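You operate a simulated robot arm through the tools that you are given. There is no shell and no other tool. Be economical: measure what you need, move in short steps, check, and stop when the job is done.

Carry out the task below with a simulated robot arm. There is one attempt and no reset: what you move stays moved.

TASK
Put the 3 steel die from the top of the wooden table in the long grey tray and the 5 steel die on top of the yellow torch.

It is judged by the outcome, as a careful person would: the job done as asked, and still so three seconds after it is handed in. It fails if anything else is knocked over, pushed out of place, dropped, spilled or broken.

THE ROBOT
A 7-joint arm with a two-finger parallel gripper, fixed in place. Base frame: the origin is at the foot of the arm, x ahead of it, y to its left, z up; the work surface is at about z = 0. Lengths are in m, angles in degrees, forces in N, time in s.
With the tool pointing down near the work surface it reaches from about 0.24 to 0.62 m from the base axis. Its first joint turns from -66.0 to 66.0 degrees. Payload 2.6 kg.
Tool frame: the origin (TCP) lies between the finger pads and is the grasp point; the fingertips stand 0.03 m ahead of it; z points along the fingers, y is the line along which they close. The gripper opens to 0.094 m. The fingers are 0.028 m wide and 0.01 m thick; the gripper's body (0.05 by 0.096 m) begins 0.055 m behind the TCP.
Orientation is that of the tool frame in the base frame, as a unit quaternion [x, y, z, w]. With the fingers straight down and closing along the base's y, the tool's x points along the base's -x, its y along +y and its z along -z.

THE INTERFACE
- The arm moves only by the tool apply_moves. Its argument "increments" is a list of rows, each an object (a shift or turn left out is 0, a gripper value left out holds the last) with "fingers": the gripper command, from -1 (fully open) to 1 (shut), values between in proportion; "slide": the shift along the base's x, y, z in cm, a list of three; "angular": the turn, a rotation vector about the base's x, y, z in degrees, a list of three. In form: [{"fingers": fingers, "slide": [dx, dy, dz], "angular": [rx, ry, rz]}, ...]. A call has 1 to 8 rows; each row shifts and turns the commanded pose from where the row before left it. A row lasts 0.2 s, in which the tool goes at most 0.05 m and 8.6 degrees; a call with a longer step from one row to the next is refused whole, and so is a gripper value outside its range. A pose out of reach is approached as far as the arm can. The call stops where the force on the tool passes 40 N (or 10 N more than at its start, if that is more) or the arm is blocked; 0.2 s more then pass. The fingers move at their own pace (about 0.072 m/s each) and stop on an object; they squeeze with about 34 N. The grip force told is the motor's: it shows also when the fingers shut on nothing. Time passes only in rows, and 0.2 s behind the last, so rows that do not move let the fingers close. It gives the time, the measured TCP pose, the force on the tool (base axes), the opening and the grip force at its end, in the units of the frame above (readings bear some noise).
- Cameras (640 x 400 px; columns grow to the right, rows downward): "scene" is fixed at [0.0442, 0.4245, 0.5729]; the picture's right is [-0.82, -0.57, 0.00], its down [-0.28, 0.40, -0.87] and it looks along [0.50, -0.71, -0.49] (base axes); focal length 345 px, centre (320, 200). "wrist" rides on the gripper at [-0.037, 0, -0.058] in the tool frame; the picture's right is [0.00, -1.00, 0.00], its down [0.97, 0.00, -0.24] and it looks along [0.24, 0.00, 0.97] (tool axes); focal length 218 px, centre (320, 200).
- snapshot(camera): a new picture of that camera. No time passes.
- locate(camera, pixels): for up to 12 pixels [column, row] of the newest picture of that camera ("zoom" is the newest enlarged one), the place [x, y, z] in the base frame of the surface seen there, good to about 0.002 m, but the place of the scene camera against the robot may be out by one fixed shift of up to 0.012 m in any direction. No time passes.
- zoom(camera, box): a new picture of the part [left, top, right, bottom] of that camera's present view, enlarged. No time passes.
- hand_in(): hands the job in; it is judged then, once.

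Work in short steps. Measure before you move; look again where a grasp or a placing could have gone wrong, and mend it. You have 60 turns and 26 pictures in all, the two below and enlarged ones among them. Open the gripper and draw the arm clear of the work before you hand the job in, unless the task says otherwise; then end with one line.

The tools are called by a JSON object that holds its "api" and its "payload". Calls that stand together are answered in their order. apply_moves: Moves the arm, as the interface text tells. Its arguments: {"type":"object","properties":{"increments":{"type":"array"}},"required":["increments"]} The other tools are called the same way: snapshot (camera) takes a picture; locate (camera, pixels) gives the place of the surface under pixels of a picture; zoom (camera, box) takes an enlarged picture of a part of a camera's view; hand_in () hands the job in.

At the start:

```text
t: 0.0
tool_pos: [0.3431, -0.1121, 0.4039]
orientation: [0.0, 1.0, 0.0, 0.0]
ft_force: [0.0, -0.4, 0.2]
opening: 0.0941
grasp_force: 0.0
```

scene: 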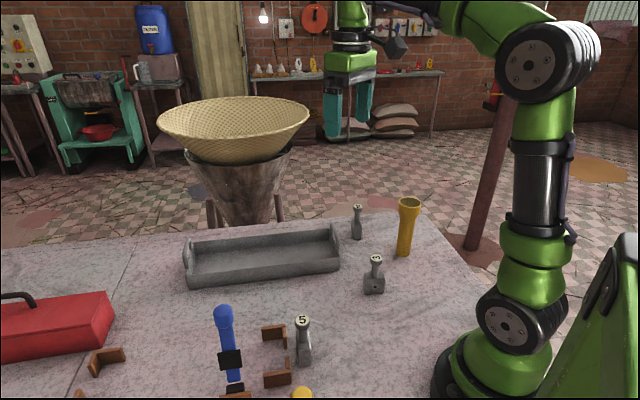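
wrist: 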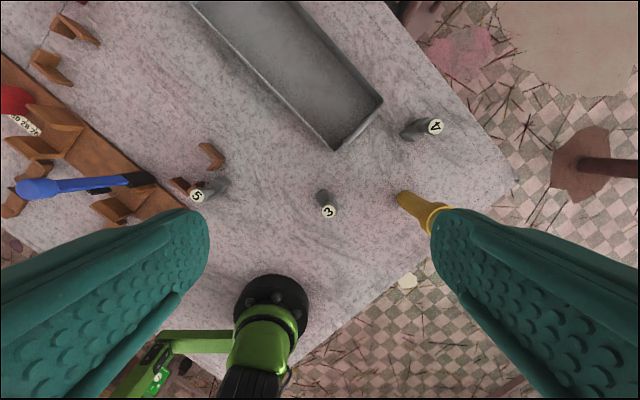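

I'll zoom on the dies, the yellow torch and the tool rack to identify them before moving.

{"api": "zoom", "payload": {"camera": "scene", "box": [320, 180, 480, 300]}}

{"api": "zoom", "payload": {"camera": "scene", "box": [180, 280, 360, 400]}}

{"api": "zoom", "payload": {"camera": "wrist", "box": [170, 90, 470, 250]}}

{"api": "locate", "payload": {"camera": "wrist", "pixels": [[329, 212], [322, 195], [197, 196], [215, 186], [437, 127], [432, 215], [402, 198], [345, 120], [290, 60], [350, 200]]}}

{"api": "locate", "payload": {"camera": "scene", "pixels": [[376, 258], [374, 284], [410, 202], [404, 250], [302, 320], [304, 355], [302, 393], [400, 207], [420, 206], [260, 262], [340, 265], [190, 280]]}}

```text
3.33 times, centred on (400, 240) of scene
```

zoom: 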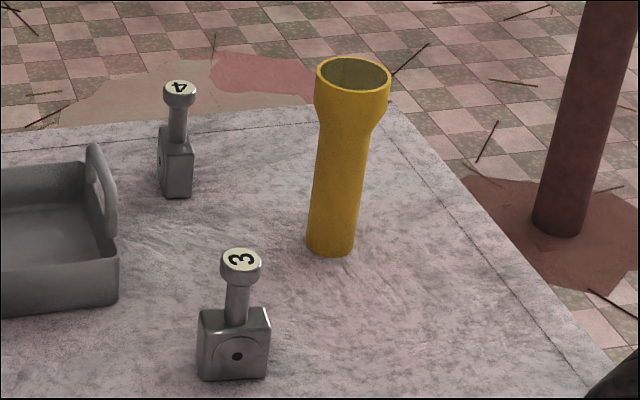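

```text
3.33 times, centred on (270, 340) of scene
```

zoom: 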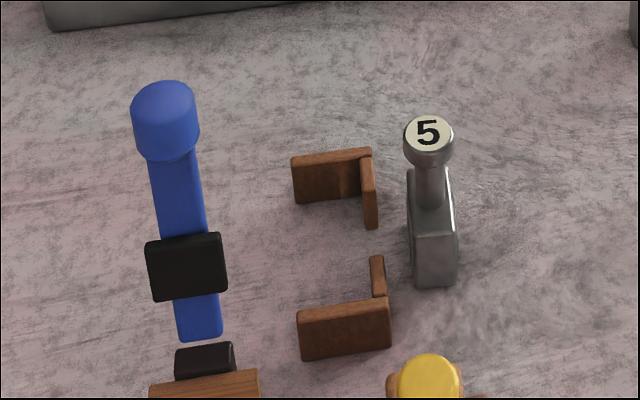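

```text
2.13 times, centred on (320, 170) of wrist
```

zoom: 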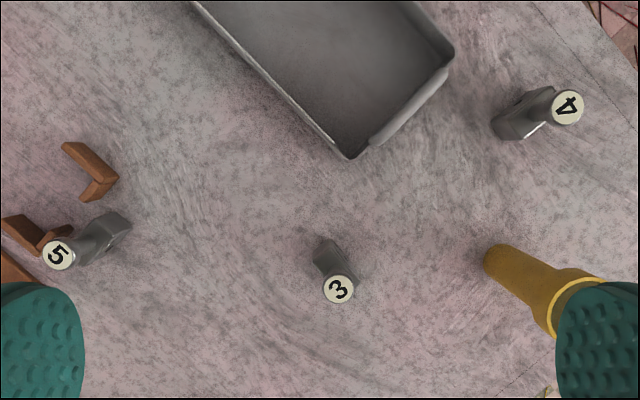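

```text
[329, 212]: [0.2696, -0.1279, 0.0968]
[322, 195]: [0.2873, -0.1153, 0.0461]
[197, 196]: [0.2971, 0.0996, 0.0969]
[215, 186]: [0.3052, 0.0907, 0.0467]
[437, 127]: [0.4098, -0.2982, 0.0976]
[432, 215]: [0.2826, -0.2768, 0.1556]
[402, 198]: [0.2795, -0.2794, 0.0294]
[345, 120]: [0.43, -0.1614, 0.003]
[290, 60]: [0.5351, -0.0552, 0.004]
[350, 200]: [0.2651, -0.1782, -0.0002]
```

```text
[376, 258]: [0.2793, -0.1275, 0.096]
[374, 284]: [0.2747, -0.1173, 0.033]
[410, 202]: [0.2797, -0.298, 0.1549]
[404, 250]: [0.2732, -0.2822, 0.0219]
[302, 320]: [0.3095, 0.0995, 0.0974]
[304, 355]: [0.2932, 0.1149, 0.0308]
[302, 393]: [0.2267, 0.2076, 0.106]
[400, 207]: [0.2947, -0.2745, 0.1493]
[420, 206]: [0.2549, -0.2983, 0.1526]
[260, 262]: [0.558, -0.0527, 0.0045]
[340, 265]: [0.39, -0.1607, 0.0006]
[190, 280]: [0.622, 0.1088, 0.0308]
```

The standing yellow torch is at about (0.28,-0.285), rim z≈0.155; there is another yellow thing at scene (302,393). I'll move the wrist camera left to see that and die 5 clearly.

{"api": "apply_moves", "payload": {"increments": [{"fingers": -1, "slide": [0, 4.5, 0]}, {"slide": [0, 4.5, 0]}, {"slide": [0, 4.5, 0]}, {"slide": [0, 4.5, 0]}, {"slide": [0, 4.5, 0]}, {"slide": [0, 0, 0]}]}}

{"api": "snapshot", "payload": {"camera": "wrist"}}

```text
t: 1.4
tool_pos: [0.3414, 0.1139, 0.4045]
orientation: [0.0, 1.0, -0.001, 0.0]
ft_force: [-0.1, 0.3, 0.7]
opening: 0.0941
grasp_force: 0.1
```

```text
20 pictures are left
```

wrist: 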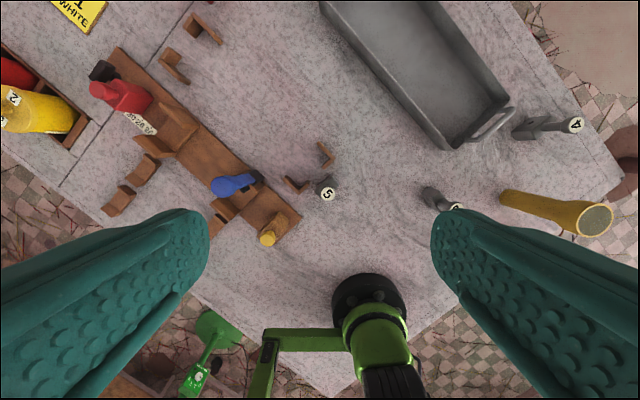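

There are other yellow objects: at (267,238) on the rack and (35,110) in the box. Zooming on both to tell which is the torch.

{"api": "zoom", "payload": {"camera": "wrist", "box": [0, 20, 340, 260]}}

{"api": "zoom", "payload": {"camera": "wrist", "box": [410, 90, 630, 250]}}

{"api": "locate", "payload": {"camera": "wrist", "pixels": [[328, 194], [324, 183], [317, 186], [338, 187], [595, 218], [586, 205], [612, 220], [580, 228], [606, 205], [593, 234], [267, 238], [40, 110]]}}

```text
1.67 times, centred on (170, 140) of wrist
```

zoom: 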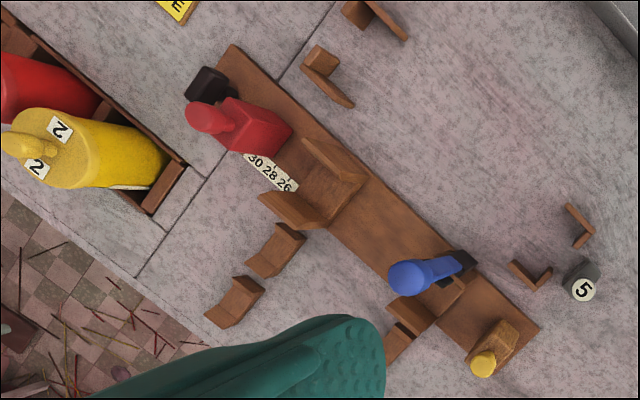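

```text
2.50 times, centred on (520, 170) of wrist
```

zoom: 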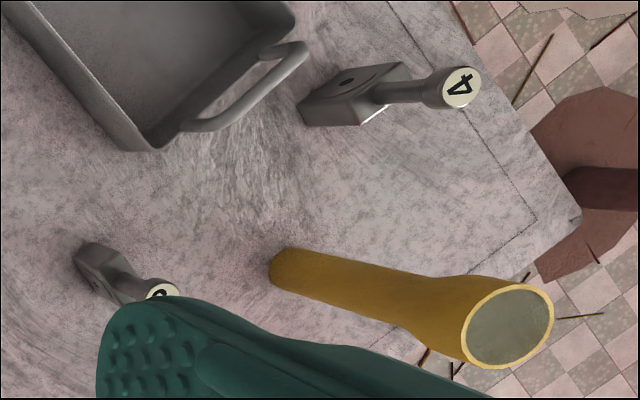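

```text
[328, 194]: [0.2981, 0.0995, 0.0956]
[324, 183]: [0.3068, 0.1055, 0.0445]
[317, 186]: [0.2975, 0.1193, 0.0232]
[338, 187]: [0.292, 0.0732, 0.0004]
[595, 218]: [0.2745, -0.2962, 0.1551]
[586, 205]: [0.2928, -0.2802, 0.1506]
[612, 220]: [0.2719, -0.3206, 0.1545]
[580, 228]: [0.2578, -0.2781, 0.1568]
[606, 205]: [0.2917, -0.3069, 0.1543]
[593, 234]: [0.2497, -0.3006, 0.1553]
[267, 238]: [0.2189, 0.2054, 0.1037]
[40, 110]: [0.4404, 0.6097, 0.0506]
```

The standing torch's flat lens is centred near (0.273,-0.297) at z≈0.155, and it's the yellow torch. Now closer to die 5 (top at (0.298,0.0995,0.096)) to see its orientation.

{"api": "apply_moves", "payload": {"increments": [{"slide": [-2, -0.7, -4]}, {"slide": [-1, -0.7, -4]}, {"slide": [0, 0, -4]}, {"slide": [0, 0, -2]}, {"slide": [0, 0, 0]}]}}

{"api": "zoom", "payload": {"camera": "wrist", "box": [200, 80, 440, 230]}}

```text
t: 2.6
tool_pos: [0.3133, 0.0967, 0.2652]
orientation: [0.0, 1.0, 0.001, 0.0]
ft_force: [0.1, -0.3, 1.0]
opening: 0.094
grasp_force: 0.1
```

```text
2.67 times, centred on (320, 155) of wrist
```

zoom: 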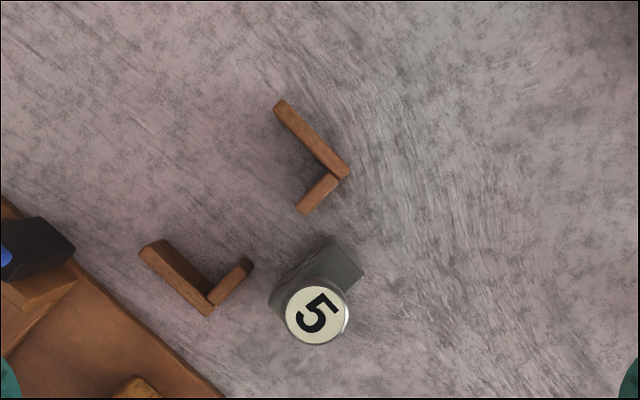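

{"api": "locate", "payload": {"camera": "zoom", "pixels": [[270, 295], [333, 239], [361, 270], [316, 315], [286, 315], [347, 315], [317, 287], [350, 282], [274, 308], [340, 255], [346, 290], [250, 264]]}}

{"api": "zoom", "payload": {"camera": "scene", "box": [255, 300, 345, 380]}}

```text
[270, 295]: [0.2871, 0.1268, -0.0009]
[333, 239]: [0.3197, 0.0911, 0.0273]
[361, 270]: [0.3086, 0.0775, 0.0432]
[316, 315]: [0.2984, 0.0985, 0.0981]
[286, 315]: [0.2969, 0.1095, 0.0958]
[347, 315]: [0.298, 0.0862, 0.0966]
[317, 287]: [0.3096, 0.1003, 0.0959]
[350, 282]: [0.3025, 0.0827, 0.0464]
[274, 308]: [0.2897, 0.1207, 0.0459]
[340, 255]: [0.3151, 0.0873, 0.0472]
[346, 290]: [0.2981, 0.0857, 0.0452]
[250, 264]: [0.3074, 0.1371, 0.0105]
```

```text
5.00 times, centred on (300, 340) of scene
```

zoom: 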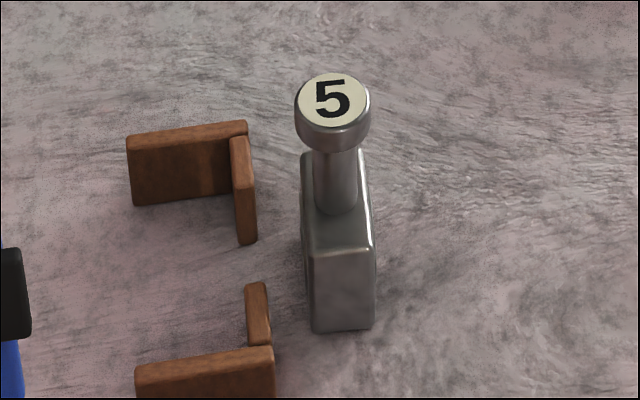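

{"api": "locate", "payload": {"camera": "zoom", "pixels": [[363, 165], [370, 235], [306, 180], [309, 240], [320, 252], [365, 250], [315, 326], [368, 324], [340, 290], [150, 190], [258, 310], [200, 360]]}}

```text
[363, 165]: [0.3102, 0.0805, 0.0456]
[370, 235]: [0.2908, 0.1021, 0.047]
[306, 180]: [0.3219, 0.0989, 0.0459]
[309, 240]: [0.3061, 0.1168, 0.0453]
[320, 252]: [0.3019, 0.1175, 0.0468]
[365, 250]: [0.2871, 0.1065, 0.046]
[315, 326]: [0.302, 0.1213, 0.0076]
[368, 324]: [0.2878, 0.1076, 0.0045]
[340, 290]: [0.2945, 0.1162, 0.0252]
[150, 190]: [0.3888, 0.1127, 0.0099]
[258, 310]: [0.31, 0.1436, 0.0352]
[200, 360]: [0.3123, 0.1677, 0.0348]
```

Die 5's block is about 43 mm long by 21 mm, with its long axis 43° from y toward -x, and its head (24 mm) is wider than the block. I'll grip the block across its long axis: turn +43°, part-close to ~64 mm, and centre above (0.2975,0.0985).

{"api": "apply_moves", "payload": {"increments": [{"fingers": -0.36, "slide": [-0.5, 0.1, 0], "angular": [0, 0, 7.2]}, {"slide": [-0.5, 0.08, 0], "angular": [0, 0, 7.2]}, {"slide": [-0.58, 0, -2], "angular": [0, 0, 7.2]}, {"slide": [0, 0, -2], "angular": [0, 0, 7.2]}, {"slide": [0, 0, -2], "angular": [0, 0, 7.2]}, {"slide": [0, 0, -2], "angular": [0, 0, 7]}, {"slide": [0, 0, 0]}]}}

{"api": "snapshot", "payload": {"camera": "wrist"}}

```text
t: 4.2
tool_pos: [0.2984, 0.1011, 0.1797]
orientation: [-0.367, 0.93, 0.0, 0.0]
ft_force: [-0.2, 0.4, 0.5]
opening: 0.0638
grasp_force: 0.0
```

```text
15 pictures are left
```

wrist: 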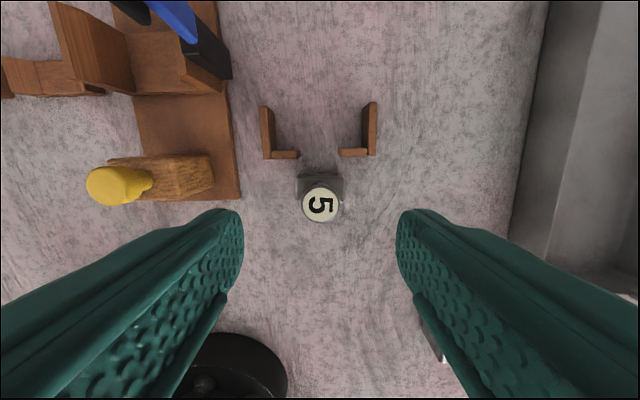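

The block is square with the fingers and centred at column 320. I'll check the head's place once, then descend.

{"api": "locate", "payload": {"camera": "wrist", "pixels": [[320, 204], [298, 182], [345, 182], [320, 178], [150, 185], [275, 154], [341, 153]]}}

```text
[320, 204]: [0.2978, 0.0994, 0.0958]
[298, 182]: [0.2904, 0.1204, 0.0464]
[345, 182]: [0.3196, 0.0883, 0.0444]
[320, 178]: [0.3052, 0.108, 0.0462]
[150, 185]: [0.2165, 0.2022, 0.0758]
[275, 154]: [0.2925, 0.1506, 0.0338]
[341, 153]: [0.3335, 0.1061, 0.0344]
```

{"api": "apply_moves", "payload": {"increments": [{"slide": [-0.06, -0.18, -4]}, {"slide": [0, 0, -4]}, {"slide": [0, 0, -3]}, {"slide": [0, 0, -1.5]}, {"slide": [0, 0, 0]}, {"slide": [0, 0, 0]}]}}

```text
t: 5.6
tool_pos: [0.2992, 0.0983, 0.0577]
orientation: [-0.366, 0.931, 0.0, -0.001]
ft_force: [-1.1, -0.9, -0.2]
opening: 0.0642
grasp_force: 0.1
```

Clear descent; lowering 0.5 cm more and closing.

{"api": "apply_moves", "payload": {"increments": [{"slide": [0, 0, -0.5]}, {"fingers": 1}, {"fingers": 1}, {"fingers": 1}, {"fingers": 1}]}}

```text
t: 6.8
tool_pos: [0.2985, 0.0985, 0.0538]
orientation: [-0.366, 0.931, 0.001, 0.0]
ft_force: [-1.7, 1.2, 3.8]
opening: 0.0457
grasp_force: 34.3
```

Held at 45.7 mm opening (34 N). Lifting to about 0.30, then carrying toward the torch while turning back.

{"api": "apply_moves", "payload": {"increments": [{"fingers": 1, "slide": [0, 0, 2]}, {"slide": [0, 0, 4]}, {"slide": [0, 0, 5]}, {"slide": [0, 0, 5]}, {"slide": [0, 0, 5]}, {"slide": [0, 0, 4]}, {"slide": [0, 0, 0]}]}}

{"api": "apply_moves", "payload": {"increments": [{"slide": [0, -3, 0], "angular": [0, 0, -7.2]}, {"slide": [0, -4, 0], "angular": [0, 0, -7.2]}, {"slide": [0, -4, 0], "angular": [0, 0, -7.2]}, {"slide": [0, -4, 0], "angular": [0, 0, -7.2]}, {"slide": [0, -4, 0], "angular": [0, 0, -7.2]}, {"slide": [0, -4, 0], "angular": [0, 0, -7]}, {"slide": [0, -4, 0]}, {"slide": [0, -2, 0]}]}}

{"api": "snapshot", "payload": {"camera": "wrist"}}

```text
t: 8.4
tool_pos: [0.2949, 0.099, 0.302]
orientation: [-0.367, 0.93, 0.0, -0.001]
ft_force: [-0.1, -0.9, -3.9]
opening: 0.0457
grasp_force: 33.9
```

```text
t: 10.2
tool_pos: [0.2964, -0.1945, 0.3072]
orientation: [0.0, 1.0, 0.0, 0.001]
ft_force: [0.5, 0.2, -3.8]
opening: 0.0455
grasp_force: 34.0
```

```text
14 pictures are left
```

wrist: 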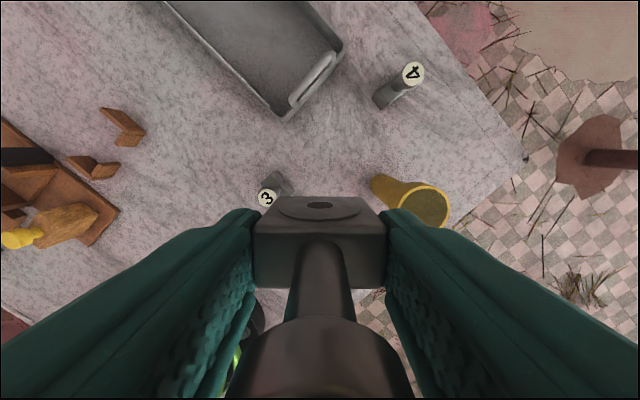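

{"api": "locate", "payload": {"camera": "wrist", "pixels": [[425, 206], [403, 203], [446, 209], [425, 187], [410, 195], [440, 195], [376, 182], [440, 222], [415, 205], [435, 205]]}}

{"api": "zoom", "payload": {"camera": "wrist", "box": [350, 160, 480, 240]}}

```text
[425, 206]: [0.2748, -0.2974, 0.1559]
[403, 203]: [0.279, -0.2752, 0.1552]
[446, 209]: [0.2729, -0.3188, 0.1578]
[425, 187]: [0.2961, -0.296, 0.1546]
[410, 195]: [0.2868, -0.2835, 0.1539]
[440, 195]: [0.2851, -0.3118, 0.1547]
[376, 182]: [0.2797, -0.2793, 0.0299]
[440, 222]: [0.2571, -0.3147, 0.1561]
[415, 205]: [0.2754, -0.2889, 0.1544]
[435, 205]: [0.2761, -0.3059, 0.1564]
```

```text
4.92 times, centred on (415, 200) of wrist
```

zoom: 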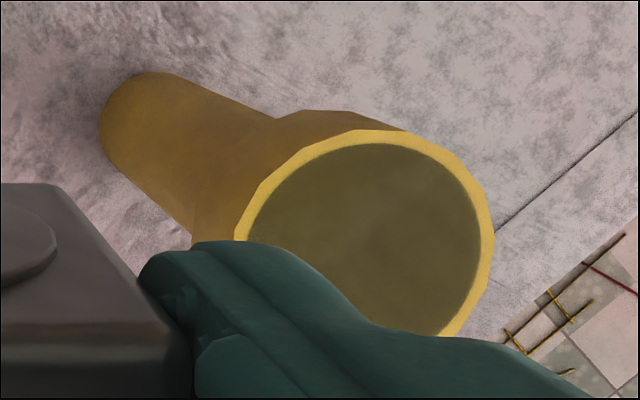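

The torch top is flat at z≈0.155, diameter ~51 mm, centre ≈(0.2725,-0.297). Moving above it and lowering to just above (die bottom is 54 mm below TCP).

{"api": "apply_moves", "payload": {"increments": [{"slide": [-1, -3.5, 0]}, {"slide": [-1, -3.5, 0]}, {"slide": [-0.4, -3.25, 0]}, {"slide": [0, 0, -2]}, {"slide": [0, 0, -3]}, {"slide": [0, 0, -2]}, {"slide": [0, 0, 0]}, {"slide": [0, 0, 0]}]}}

{"api": "snapshot", "payload": {"camera": "scene"}}

```text
t: 12.0
tool_pos: [0.2715, -0.2942, 0.2326]
orientation: [0.0, 1.0, 0.0, 0.001]
ft_force: [0.5, 0.1, -4.7]
opening: 0.0459
grasp_force: 33.8
```

```text
12 pictures are left
```

scene: 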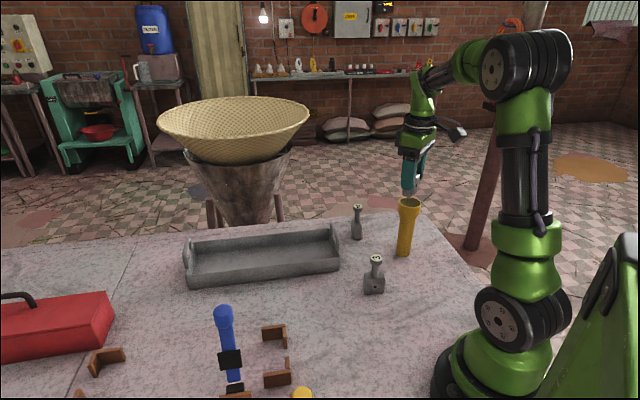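

Commanded y is about -0.2936, so shift -0.35 cm and lower to just above contact; then check.

{"api": "apply_moves", "payload": {"increments": [{"slide": [0, -0.35, 0]}, {"slide": [0, 0, -1]}, {"slide": [0, 0, -0.8]}, {"slide": [0, 0, 0]}, {"slide": [0, 0, 0]}]}}

{"api": "zoom", "payload": {"camera": "scene", "box": [360, 130, 470, 270]}}

```text
t: 13.2
tool_pos: [0.2715, -0.2961, 0.2157]
orientation: [0.001, 1.0, 0.0, 0.0]
ft_force: [0.7, -0.1, -4.3]
opening: 0.046
grasp_force: 34.3
```

```text
2.86 times, centred on (415, 200) of scene
```

zoom: 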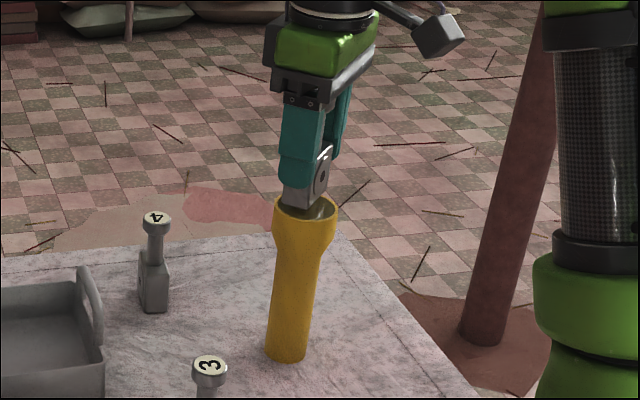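

{"api": "zoom", "payload": {"camera": "scene", "box": [385, 170, 435, 220]}}

```text
8.00 times, centred on (410, 195) of scene
```

zoom: 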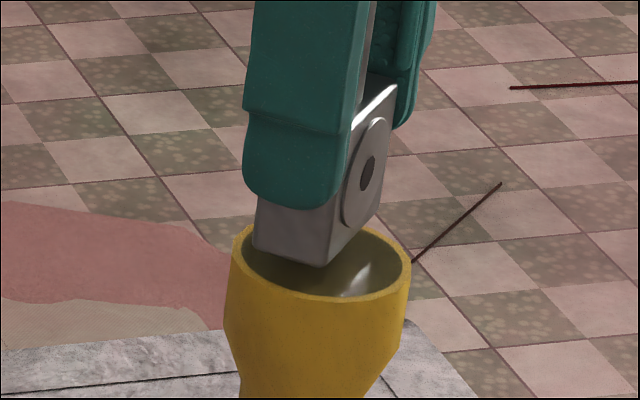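

{"api": "locate", "payload": {"camera": "zoom", "pixels": [[258, 243], [323, 260], [330, 262], [378, 210], [234, 255], [408, 265], [340, 297], [290, 292], [385, 240], [375, 290], [265, 280], [370, 170]]}}

```text
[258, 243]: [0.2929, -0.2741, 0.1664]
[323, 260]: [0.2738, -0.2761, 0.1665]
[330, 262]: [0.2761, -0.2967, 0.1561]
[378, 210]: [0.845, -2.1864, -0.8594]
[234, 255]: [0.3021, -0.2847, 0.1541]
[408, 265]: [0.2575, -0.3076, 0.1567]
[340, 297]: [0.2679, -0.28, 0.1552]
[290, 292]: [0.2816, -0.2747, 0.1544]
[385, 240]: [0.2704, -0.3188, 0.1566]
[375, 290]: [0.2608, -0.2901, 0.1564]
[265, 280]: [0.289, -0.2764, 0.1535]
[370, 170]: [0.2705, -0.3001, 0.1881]
```

Die centre is ~3 mm too far in +x relative to the torch, with ~8 mm gap. Shift -0.25 cm in x and lower gently.

{"api": "apply_moves", "payload": {"increments": [{"slide": [-0.25, 0, 0]}, {"slide": [0, 0, -0.3]}, {"slide": [0, 0, -0.2]}, {"slide": [0, 0, 0]}, {"slide": [0, 0, 0]}]}}

{"api": "apply_moves", "payload": {"increments": [{"slide": [0, 0, -0.1]}, {"slide": [0, 0, 0]}]}}

```text
t: 14.4
tool_pos: [0.2698, -0.2974, 0.21]
orientation: [-0.001, 1.0, 0.001, 0.0]
ft_force: [-0.5, 0.4, -4.6]
opening: 0.0457
grasp_force: 34.3
```

```text
t: 15.0
tool_pos: [0.2693, -0.298, 0.2089]
orientation: [0.001, 1.0, 0.0, 0.0]
ft_force: [0.0, 0.6, -4.2]
opening: 0.0456
grasp_force: 34.2
```

Force still shows only the die's weight (-4 N); no contact yet. Continuing in 1 mm steps.

{"api": "apply_moves", "payload": {"increments": [{"slide": [0, 0, -0.1]}, {"slide": [0, 0, 0]}]}}

{"api": "apply_moves", "payload": {"increments": [{"slide": [0, 0, -0.1]}, {"slide": [0, 0, 0]}]}}

```text
t: 15.6
tool_pos: [0.2712, -0.2996, 0.2081]
orientation: [-0.001, 1.0, 0.0, -0.001]
ft_force: [0.6, 0.3, -4.0]
opening: 0.0459
grasp_force: 34.4
```

```text
t: 16.2
tool_pos: [0.2714, -0.2978, 0.2081]
orientation: [0.0, 1.0, -0.002, 0.001]
ft_force: [-1.5, 1.3, 9.4]
opening: 0.0456
grasp_force: 34.1
```

Contact (+9 N). Opening gently, a little on each side.

{"api": "apply_moves", "payload": {"increments": [{"fingers": 0.0, "slide": [0, 0, 0.03]}, {"fingers": -0.1}, {"fingers": -0.3}, {"fingers": -0.5}, {"fingers": -0.5}]}}

{"api": "zoom", "payload": {"camera": "scene", "box": [370, 140, 450, 220]}}

```text
t: 17.4
tool_pos: [0.2705, -0.2988, 0.2072]
orientation: [0.0, 1.0, 0.0, 0.0]
ft_force: [0.1, -0.2, 0.0]
opening: 0.0704
grasp_force: 0.0
```

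```text
5.00 times, centred on (410, 180) of scene
```

zoom: 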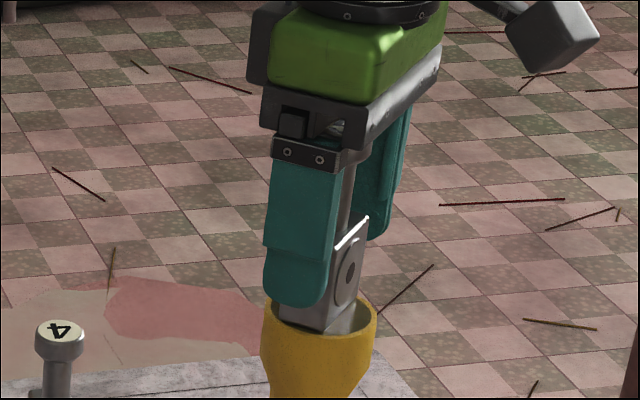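

The die stands on the torch, free of the fingers. Rising straight up.

{"api": "apply_moves", "payload": {"increments": [{"slide": [0, 0, 2]}, {"slide": [0, 0, 3]}, {"slide": [0, 0, 4]}, {"slide": [0, 0, 4]}, {"slide": [0, 4, 0]}, {"slide": [0, 4.5, 0]}, {"slide": [0, 4.5, 0]}, {"slide": [0, 4, 0]}]}}

{"api": "snapshot", "payload": {"camera": "wrist"}}

{"api": "zoom", "payload": {"camera": "scene", "box": [320, 140, 460, 300]}}

```text
t: 19.2
tool_pos: [0.271, -0.126, 0.3353]
orientation: [0.0, 1.0, 0.0, 0.0]
ft_force: [-1.3, 0.2, 0.3]
opening: 0.0704
grasp_force: 0.0
```

```text
8 pictures are left
```

wrist: 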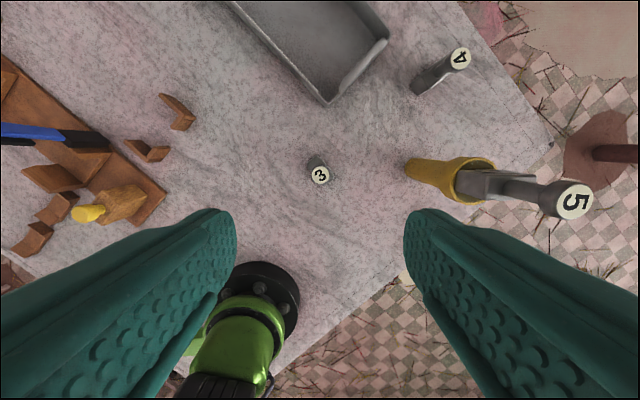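

```text
2.50 times, centred on (390, 220) of scene
```

zoom: 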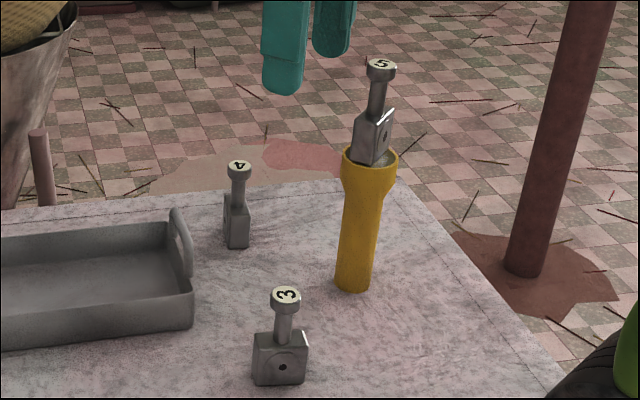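

Die 5 stands on the torch. Measuring die 3's block edges from the scene picture and head from the wrist.

{"api": "locate", "payload": {"camera": "zoom", "pixels": [[257, 350], [304, 350], [257, 372], [304, 372], [265, 350], [298, 350], [285, 296]]}}

{"api": "locate", "payload": {"camera": "wrist", "pixels": [[320, 175], [309, 163], [318, 156], [326, 160], [308, 172], [340, 60], [300, 20], [350, 20], [270, 30], [250, 10], [325, 95]]}}

```text
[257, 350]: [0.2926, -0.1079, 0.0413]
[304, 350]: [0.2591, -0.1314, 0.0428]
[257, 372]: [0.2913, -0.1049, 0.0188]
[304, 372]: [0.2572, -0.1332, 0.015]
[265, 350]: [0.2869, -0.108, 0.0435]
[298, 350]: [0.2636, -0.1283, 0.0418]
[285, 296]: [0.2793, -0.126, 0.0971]
```

```text
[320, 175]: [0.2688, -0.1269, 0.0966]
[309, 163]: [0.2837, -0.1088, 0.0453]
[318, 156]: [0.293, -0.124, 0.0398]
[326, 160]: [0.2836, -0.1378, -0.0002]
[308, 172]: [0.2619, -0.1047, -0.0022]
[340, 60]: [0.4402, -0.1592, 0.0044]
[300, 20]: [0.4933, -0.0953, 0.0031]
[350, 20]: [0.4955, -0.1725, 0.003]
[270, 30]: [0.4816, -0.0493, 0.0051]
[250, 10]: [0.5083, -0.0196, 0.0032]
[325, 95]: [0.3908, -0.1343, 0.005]
```

Die 3's block long axis is about 38° from x (yaw ≈ -52°), head at (0.269,-0.127). Turning and descending partway to check.

{"api": "apply_moves", "payload": {"increments": [{"fingers": -0.5, "slide": [-0.15, 0, -2], "angular": [0, 0, -7.5]}, {"slide": [0, 0, -2], "angular": [0, 0, -7.5]}, {"slide": [0, 0, -2], "angular": [0, 0, -7.5]}, {"slide": [0, 0, -2], "angular": [0, 0, -7.5]}, {"slide": [0, 0, -2], "angular": [0, 0, -7.5]}, {"slide": [0, 0, -2], "angular": [0, 0, -7.5]}, {"slide": [0, 0, -2], "angular": [0, 0, -7]}, {"slide": [0, 0, 0]}]}}

{"api": "snapshot", "payload": {"camera": "wrist"}}

```text
t: 21.0
tool_pos: [0.2705, -0.1273, 0.1962]
orientation: [0.439, 0.898, -0.001, 0.0]
ft_force: [-0.1, 0.1, -0.2]
opening: 0.0704
grasp_force: 0.1
```

```text
6 pictures are left
```

wrist: 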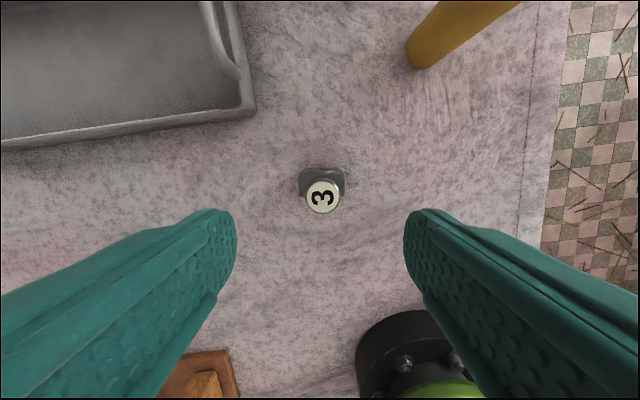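

{"api": "locate", "payload": {"camera": "wrist", "pixels": [[322, 197], [300, 175], [345, 175], [380, 330], [430, 320], [400, 370], [245, 112], [120, 60], [60, 30], [20, 144], [110, 130], [225, 5]]}}

```text
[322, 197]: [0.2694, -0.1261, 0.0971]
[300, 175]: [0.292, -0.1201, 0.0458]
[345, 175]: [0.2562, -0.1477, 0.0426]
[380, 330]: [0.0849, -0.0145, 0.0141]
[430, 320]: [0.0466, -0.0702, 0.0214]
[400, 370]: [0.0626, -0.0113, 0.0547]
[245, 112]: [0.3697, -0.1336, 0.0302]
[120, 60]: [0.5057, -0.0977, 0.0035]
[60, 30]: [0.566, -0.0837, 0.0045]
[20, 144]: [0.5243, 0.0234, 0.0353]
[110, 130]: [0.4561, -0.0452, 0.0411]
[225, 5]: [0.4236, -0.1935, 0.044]
```

Base is far; all aligned at (0.269,-0.1265). Descending to TCP z≈0.054 and closing.

{"api": "apply_moves", "payload": {"increments": [{"slide": [-0.05, 0.05, -4]}, {"slide": [0, 0, -4]}, {"slide": [0, 0, -4]}, {"slide": [0, 0, -2.1]}, {"slide": [0, 0, 0]}, {"slide": [0, 0, 0]}]}}

{"api": "apply_moves", "payload": {"increments": [{"fingers": 1}, {"fingers": 1}, {"fingers": 1}, {"fingers": 1}]}}

```text
t: 22.4
tool_pos: [0.2697, -0.1286, 0.0567]
orientation: [0.439, 0.899, 0.0, 0.0]
ft_force: [0.3, -0.2, 0.4]
opening: 0.0706
grasp_force: 0.0
```

```text
t: 23.4
tool_pos: [0.2701, -0.1284, 0.0565]
orientation: [0.439, 0.899, 0.0, -0.001]
ft_force: [1.1, 0.3, 0.1]
opening: 0.0458
grasp_force: 33.9
```

Held (45.8 mm). Checking how close the hopper/basket behind the tray is before carrying there.

{"api": "locate", "payload": {"camera": "scene", "pixels": [[234, 145], [300, 115], [250, 200], [210, 268], [300, 257], [300, 232], [210, 240], [335, 255], [190, 265], [260, 262], [260, 240]]}}

{"api": "apply_moves", "payload": {"increments": [{"fingers": 1, "slide": [0, 0, 2]}, {"slide": [0, 0, 4]}, {"slide": [0, 0, 5]}, {"slide": [0, 0, 5]}, {"slide": [0, 0, 0]}]}}

```text
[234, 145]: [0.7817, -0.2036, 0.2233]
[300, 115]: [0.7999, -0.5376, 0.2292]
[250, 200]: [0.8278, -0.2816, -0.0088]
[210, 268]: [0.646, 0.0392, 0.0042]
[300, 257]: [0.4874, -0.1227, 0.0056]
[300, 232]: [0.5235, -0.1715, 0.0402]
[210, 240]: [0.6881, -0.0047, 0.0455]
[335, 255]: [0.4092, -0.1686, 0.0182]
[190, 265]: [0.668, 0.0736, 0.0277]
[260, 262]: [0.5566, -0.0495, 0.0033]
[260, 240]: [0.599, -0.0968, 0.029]
```

```text
t: 24.6
tool_pos: [0.2678, -0.1268, 0.2187]
orientation: [0.438, 0.899, 0.0, 0.0]
ft_force: [0.5, 0.1, -3.5]
opening: 0.0455
grasp_force: 34.9
```

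Hopper is well beyond (x≈0.78). Carrying to (0.485,-0.10), the middle of the tray width.

{"api": "apply_moves", "payload": {"increments": [{"slide": [3, 0.4, 0]}, {"slide": [4, 0.5, 0]}, {"slide": [4, 0.5, 0]}, {"slide": [4, 0.5, 0]}, {"slide": [4, 0.5, 0]}, {"slide": [2.6, 0.3, 0]}, {"slide": [0, 0, -3]}, {"slide": [0, 0, 0]}]}}

{"api": "snapshot", "payload": {"camera": "scene"}}

```text
t: 26.4
tool_pos: [0.4837, -0.1002, 0.1849]
orientation: [0.439, 0.899, 0.0, 0.0]
ft_force: [1.3, -0.3, -4.0]
opening: 0.0455
grasp_force: 33.9
```

```text
5 pictures are left
```

scene: 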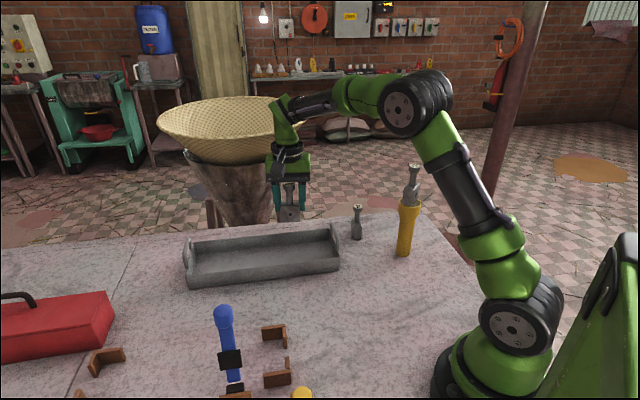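

Clear. Lowering to ~1 cm above the tray floor.

{"api": "apply_moves", "payload": {"increments": [{"slide": [0, 0, -4]}, {"slide": [0, 0, -4]}, {"slide": [0, 0, -2.5]}, {"slide": [0, 0, -1]}, {"slide": [0, 0, 0]}, {"slide": [0, 0, 0]}]}}

{"api": "zoom", "payload": {"camera": "scene", "box": [180, 180, 350, 300]}}

```text
t: 27.8
tool_pos: [0.4849, -0.0994, 0.07]
orientation: [0.439, 0.899, 0.0, 0.0]
ft_force: [-0.2, -0.3, -4.1]
opening: 0.0458
grasp_force: 33.8
```

```text
3.33 times, centred on (265, 240) of scene
```

zoom: 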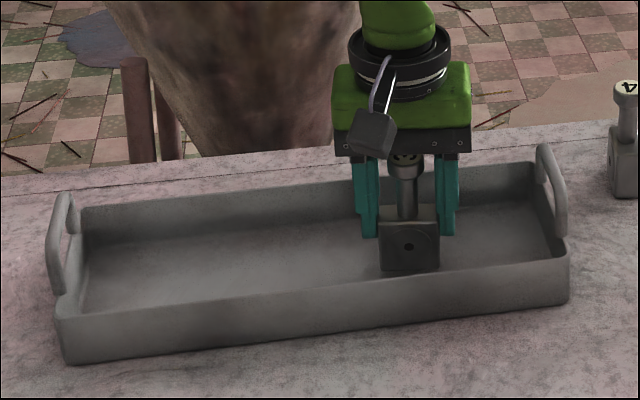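

Inside the tray, clear of the walls. Easing down to contact.

{"api": "apply_moves", "payload": {"increments": [{"slide": [0, 0, -0.4]}, {"slide": [0, 0, -0.2]}, {"slide": [0, 0, 0]}]}}

{"api": "apply_moves", "payload": {"increments": [{"slide": [0, 0, -0.2]}, {"slide": [0, 0, 0]}]}}

{"api": "apply_moves", "payload": {"increments": [{"slide": [0, 0, -0.1]}, {"slide": [0, 0, 0]}]}}

```text
t: 28.6
tool_pos: [0.4832, -0.0993, 0.0649]
orientation: [0.438, 0.899, -0.001, 0.0]
ft_force: [0.4, 0.2, -4.7]
opening: 0.0461
grasp_force: 33.7
```

```text
t: 29.2
tool_pos: [0.4842, -0.0993, 0.063]
orientation: [0.439, 0.899, 0.0, 0.0]
ft_force: [-0.2, 0.1, -4.7]
opening: 0.0456
grasp_force: 33.0
```

```text
t: 29.8
tool_pos: [0.4836, -0.1004, 0.0631]
orientation: [0.438, 0.899, -0.001, 0.0]
ft_force: [-0.7, 0.0, -3.9]
opening: 0.0459
grasp_force: 34.2
```

No contact yet; continuing 1 mm at a time.

{"api": "apply_moves", "payload": {"increments": [{"slide": [0, 0, -0.1]}, {"slide": [0, 0, 0]}]}}

{"api": "apply_moves", "payload": {"increments": [{"slide": [0, 0, -0.1]}, {"slide": [0, 0, 0]}]}}

```text
t: 30.4
tool_pos: [0.4838, -0.0982, 0.0608]
orientation: [0.439, 0.898, 0.0, 0.0]
ft_force: [0.5, -1.0, -4.2]
opening: 0.0455
grasp_force: 34.5
```

```text
t: 31.0
tool_pos: [0.4836, -0.0982, 0.0608]
orientation: [0.439, 0.899, 0.0, -0.001]
ft_force: [0.3, 0.0, -3.9]
opening: 0.0455
grasp_force: 34.0
```

{"api": "apply_moves", "payload": {"increments": [{"slide": [0, 0, -0.1]}, {"slide": [0, 0, 0]}]}}

```text
t: 31.6
tool_pos: [0.4849, -0.0992, 0.0607]
orientation: [0.438, 0.899, 0.0, -0.001]
ft_force: [-2.5, -0.1, 2.4]
opening: 0.0459
grasp_force: 33.9
```

Contact with the tray floor (+2.4 N). Opening and rising.

{"api": "apply_moves", "payload": {"increments": [{"fingers": 0.0}, {"fingers": -0.2}, {"fingers": -0.5}, {"fingers": -0.5}, {"fingers": -0.5}]}}

{"api": "apply_moves", "payload": {"increments": [{"slide": [0, 0, 2]}, {"slide": [0, 0, 3]}, {"slide": [0, 0, 4]}, {"slide": [0, 0, 5]}, {"slide": [0, 0, 5]}, {"slide": [-3, 2, 3]}, {"slide": [-4, 3, 0]}, {"slide": [-3, 3, 0]}]}}

{"api": "snapshot", "payload": {"camera": "scene"}}

```text
t: 32.8
tool_pos: [0.4846, -0.0982, 0.0599]
orientation: [0.439, 0.899, 0.001, 0.0]
ft_force: [-0.1, -0.6, -0.5]
opening: 0.0704
grasp_force: 0.0
```

```text
t: 34.6
tool_pos: [0.3856, -0.0221, 0.2832]
orientation: [0.438, 0.899, 0.001, 0.0]
ft_force: [0.0, 0.4, -1.0]
opening: 0.0704
grasp_force: 0.1
```

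```text
3 pictures are left
```

scene: 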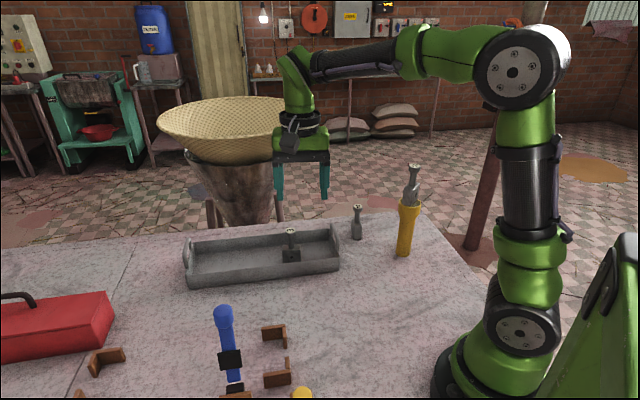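

Die 3 stands in the tray at (291,250), die 5 stands on the yellow torch at (412,185), and nothing else has moved. I'll open the gripper fully and hand in.

{"api": "apply_moves", "payload": {"increments": [{"fingers": -1, "slide": [0, 0, 3]}, {"slide": [0, 0, 3]}, {"slide": [0, 0, 0]}]}}

{"api": "hand_in", "payload": {}}

```text
t: 35.4
tool_pos: [0.3853, -0.0223, 0.3431]
orientation: [0.439, 0.899, 0.0, 0.0]
ft_force: [-0.5, -0.7, -0.3]
opening: 0.0942
grasp_force: 0.1
```

```text
The job is handed in.
```

Die 3 is standing in the long grey tray and die 5 is standing on top of the yellow torch; in the last picture nothing else had moved, and I handed in with the gripper open and the arm clear.
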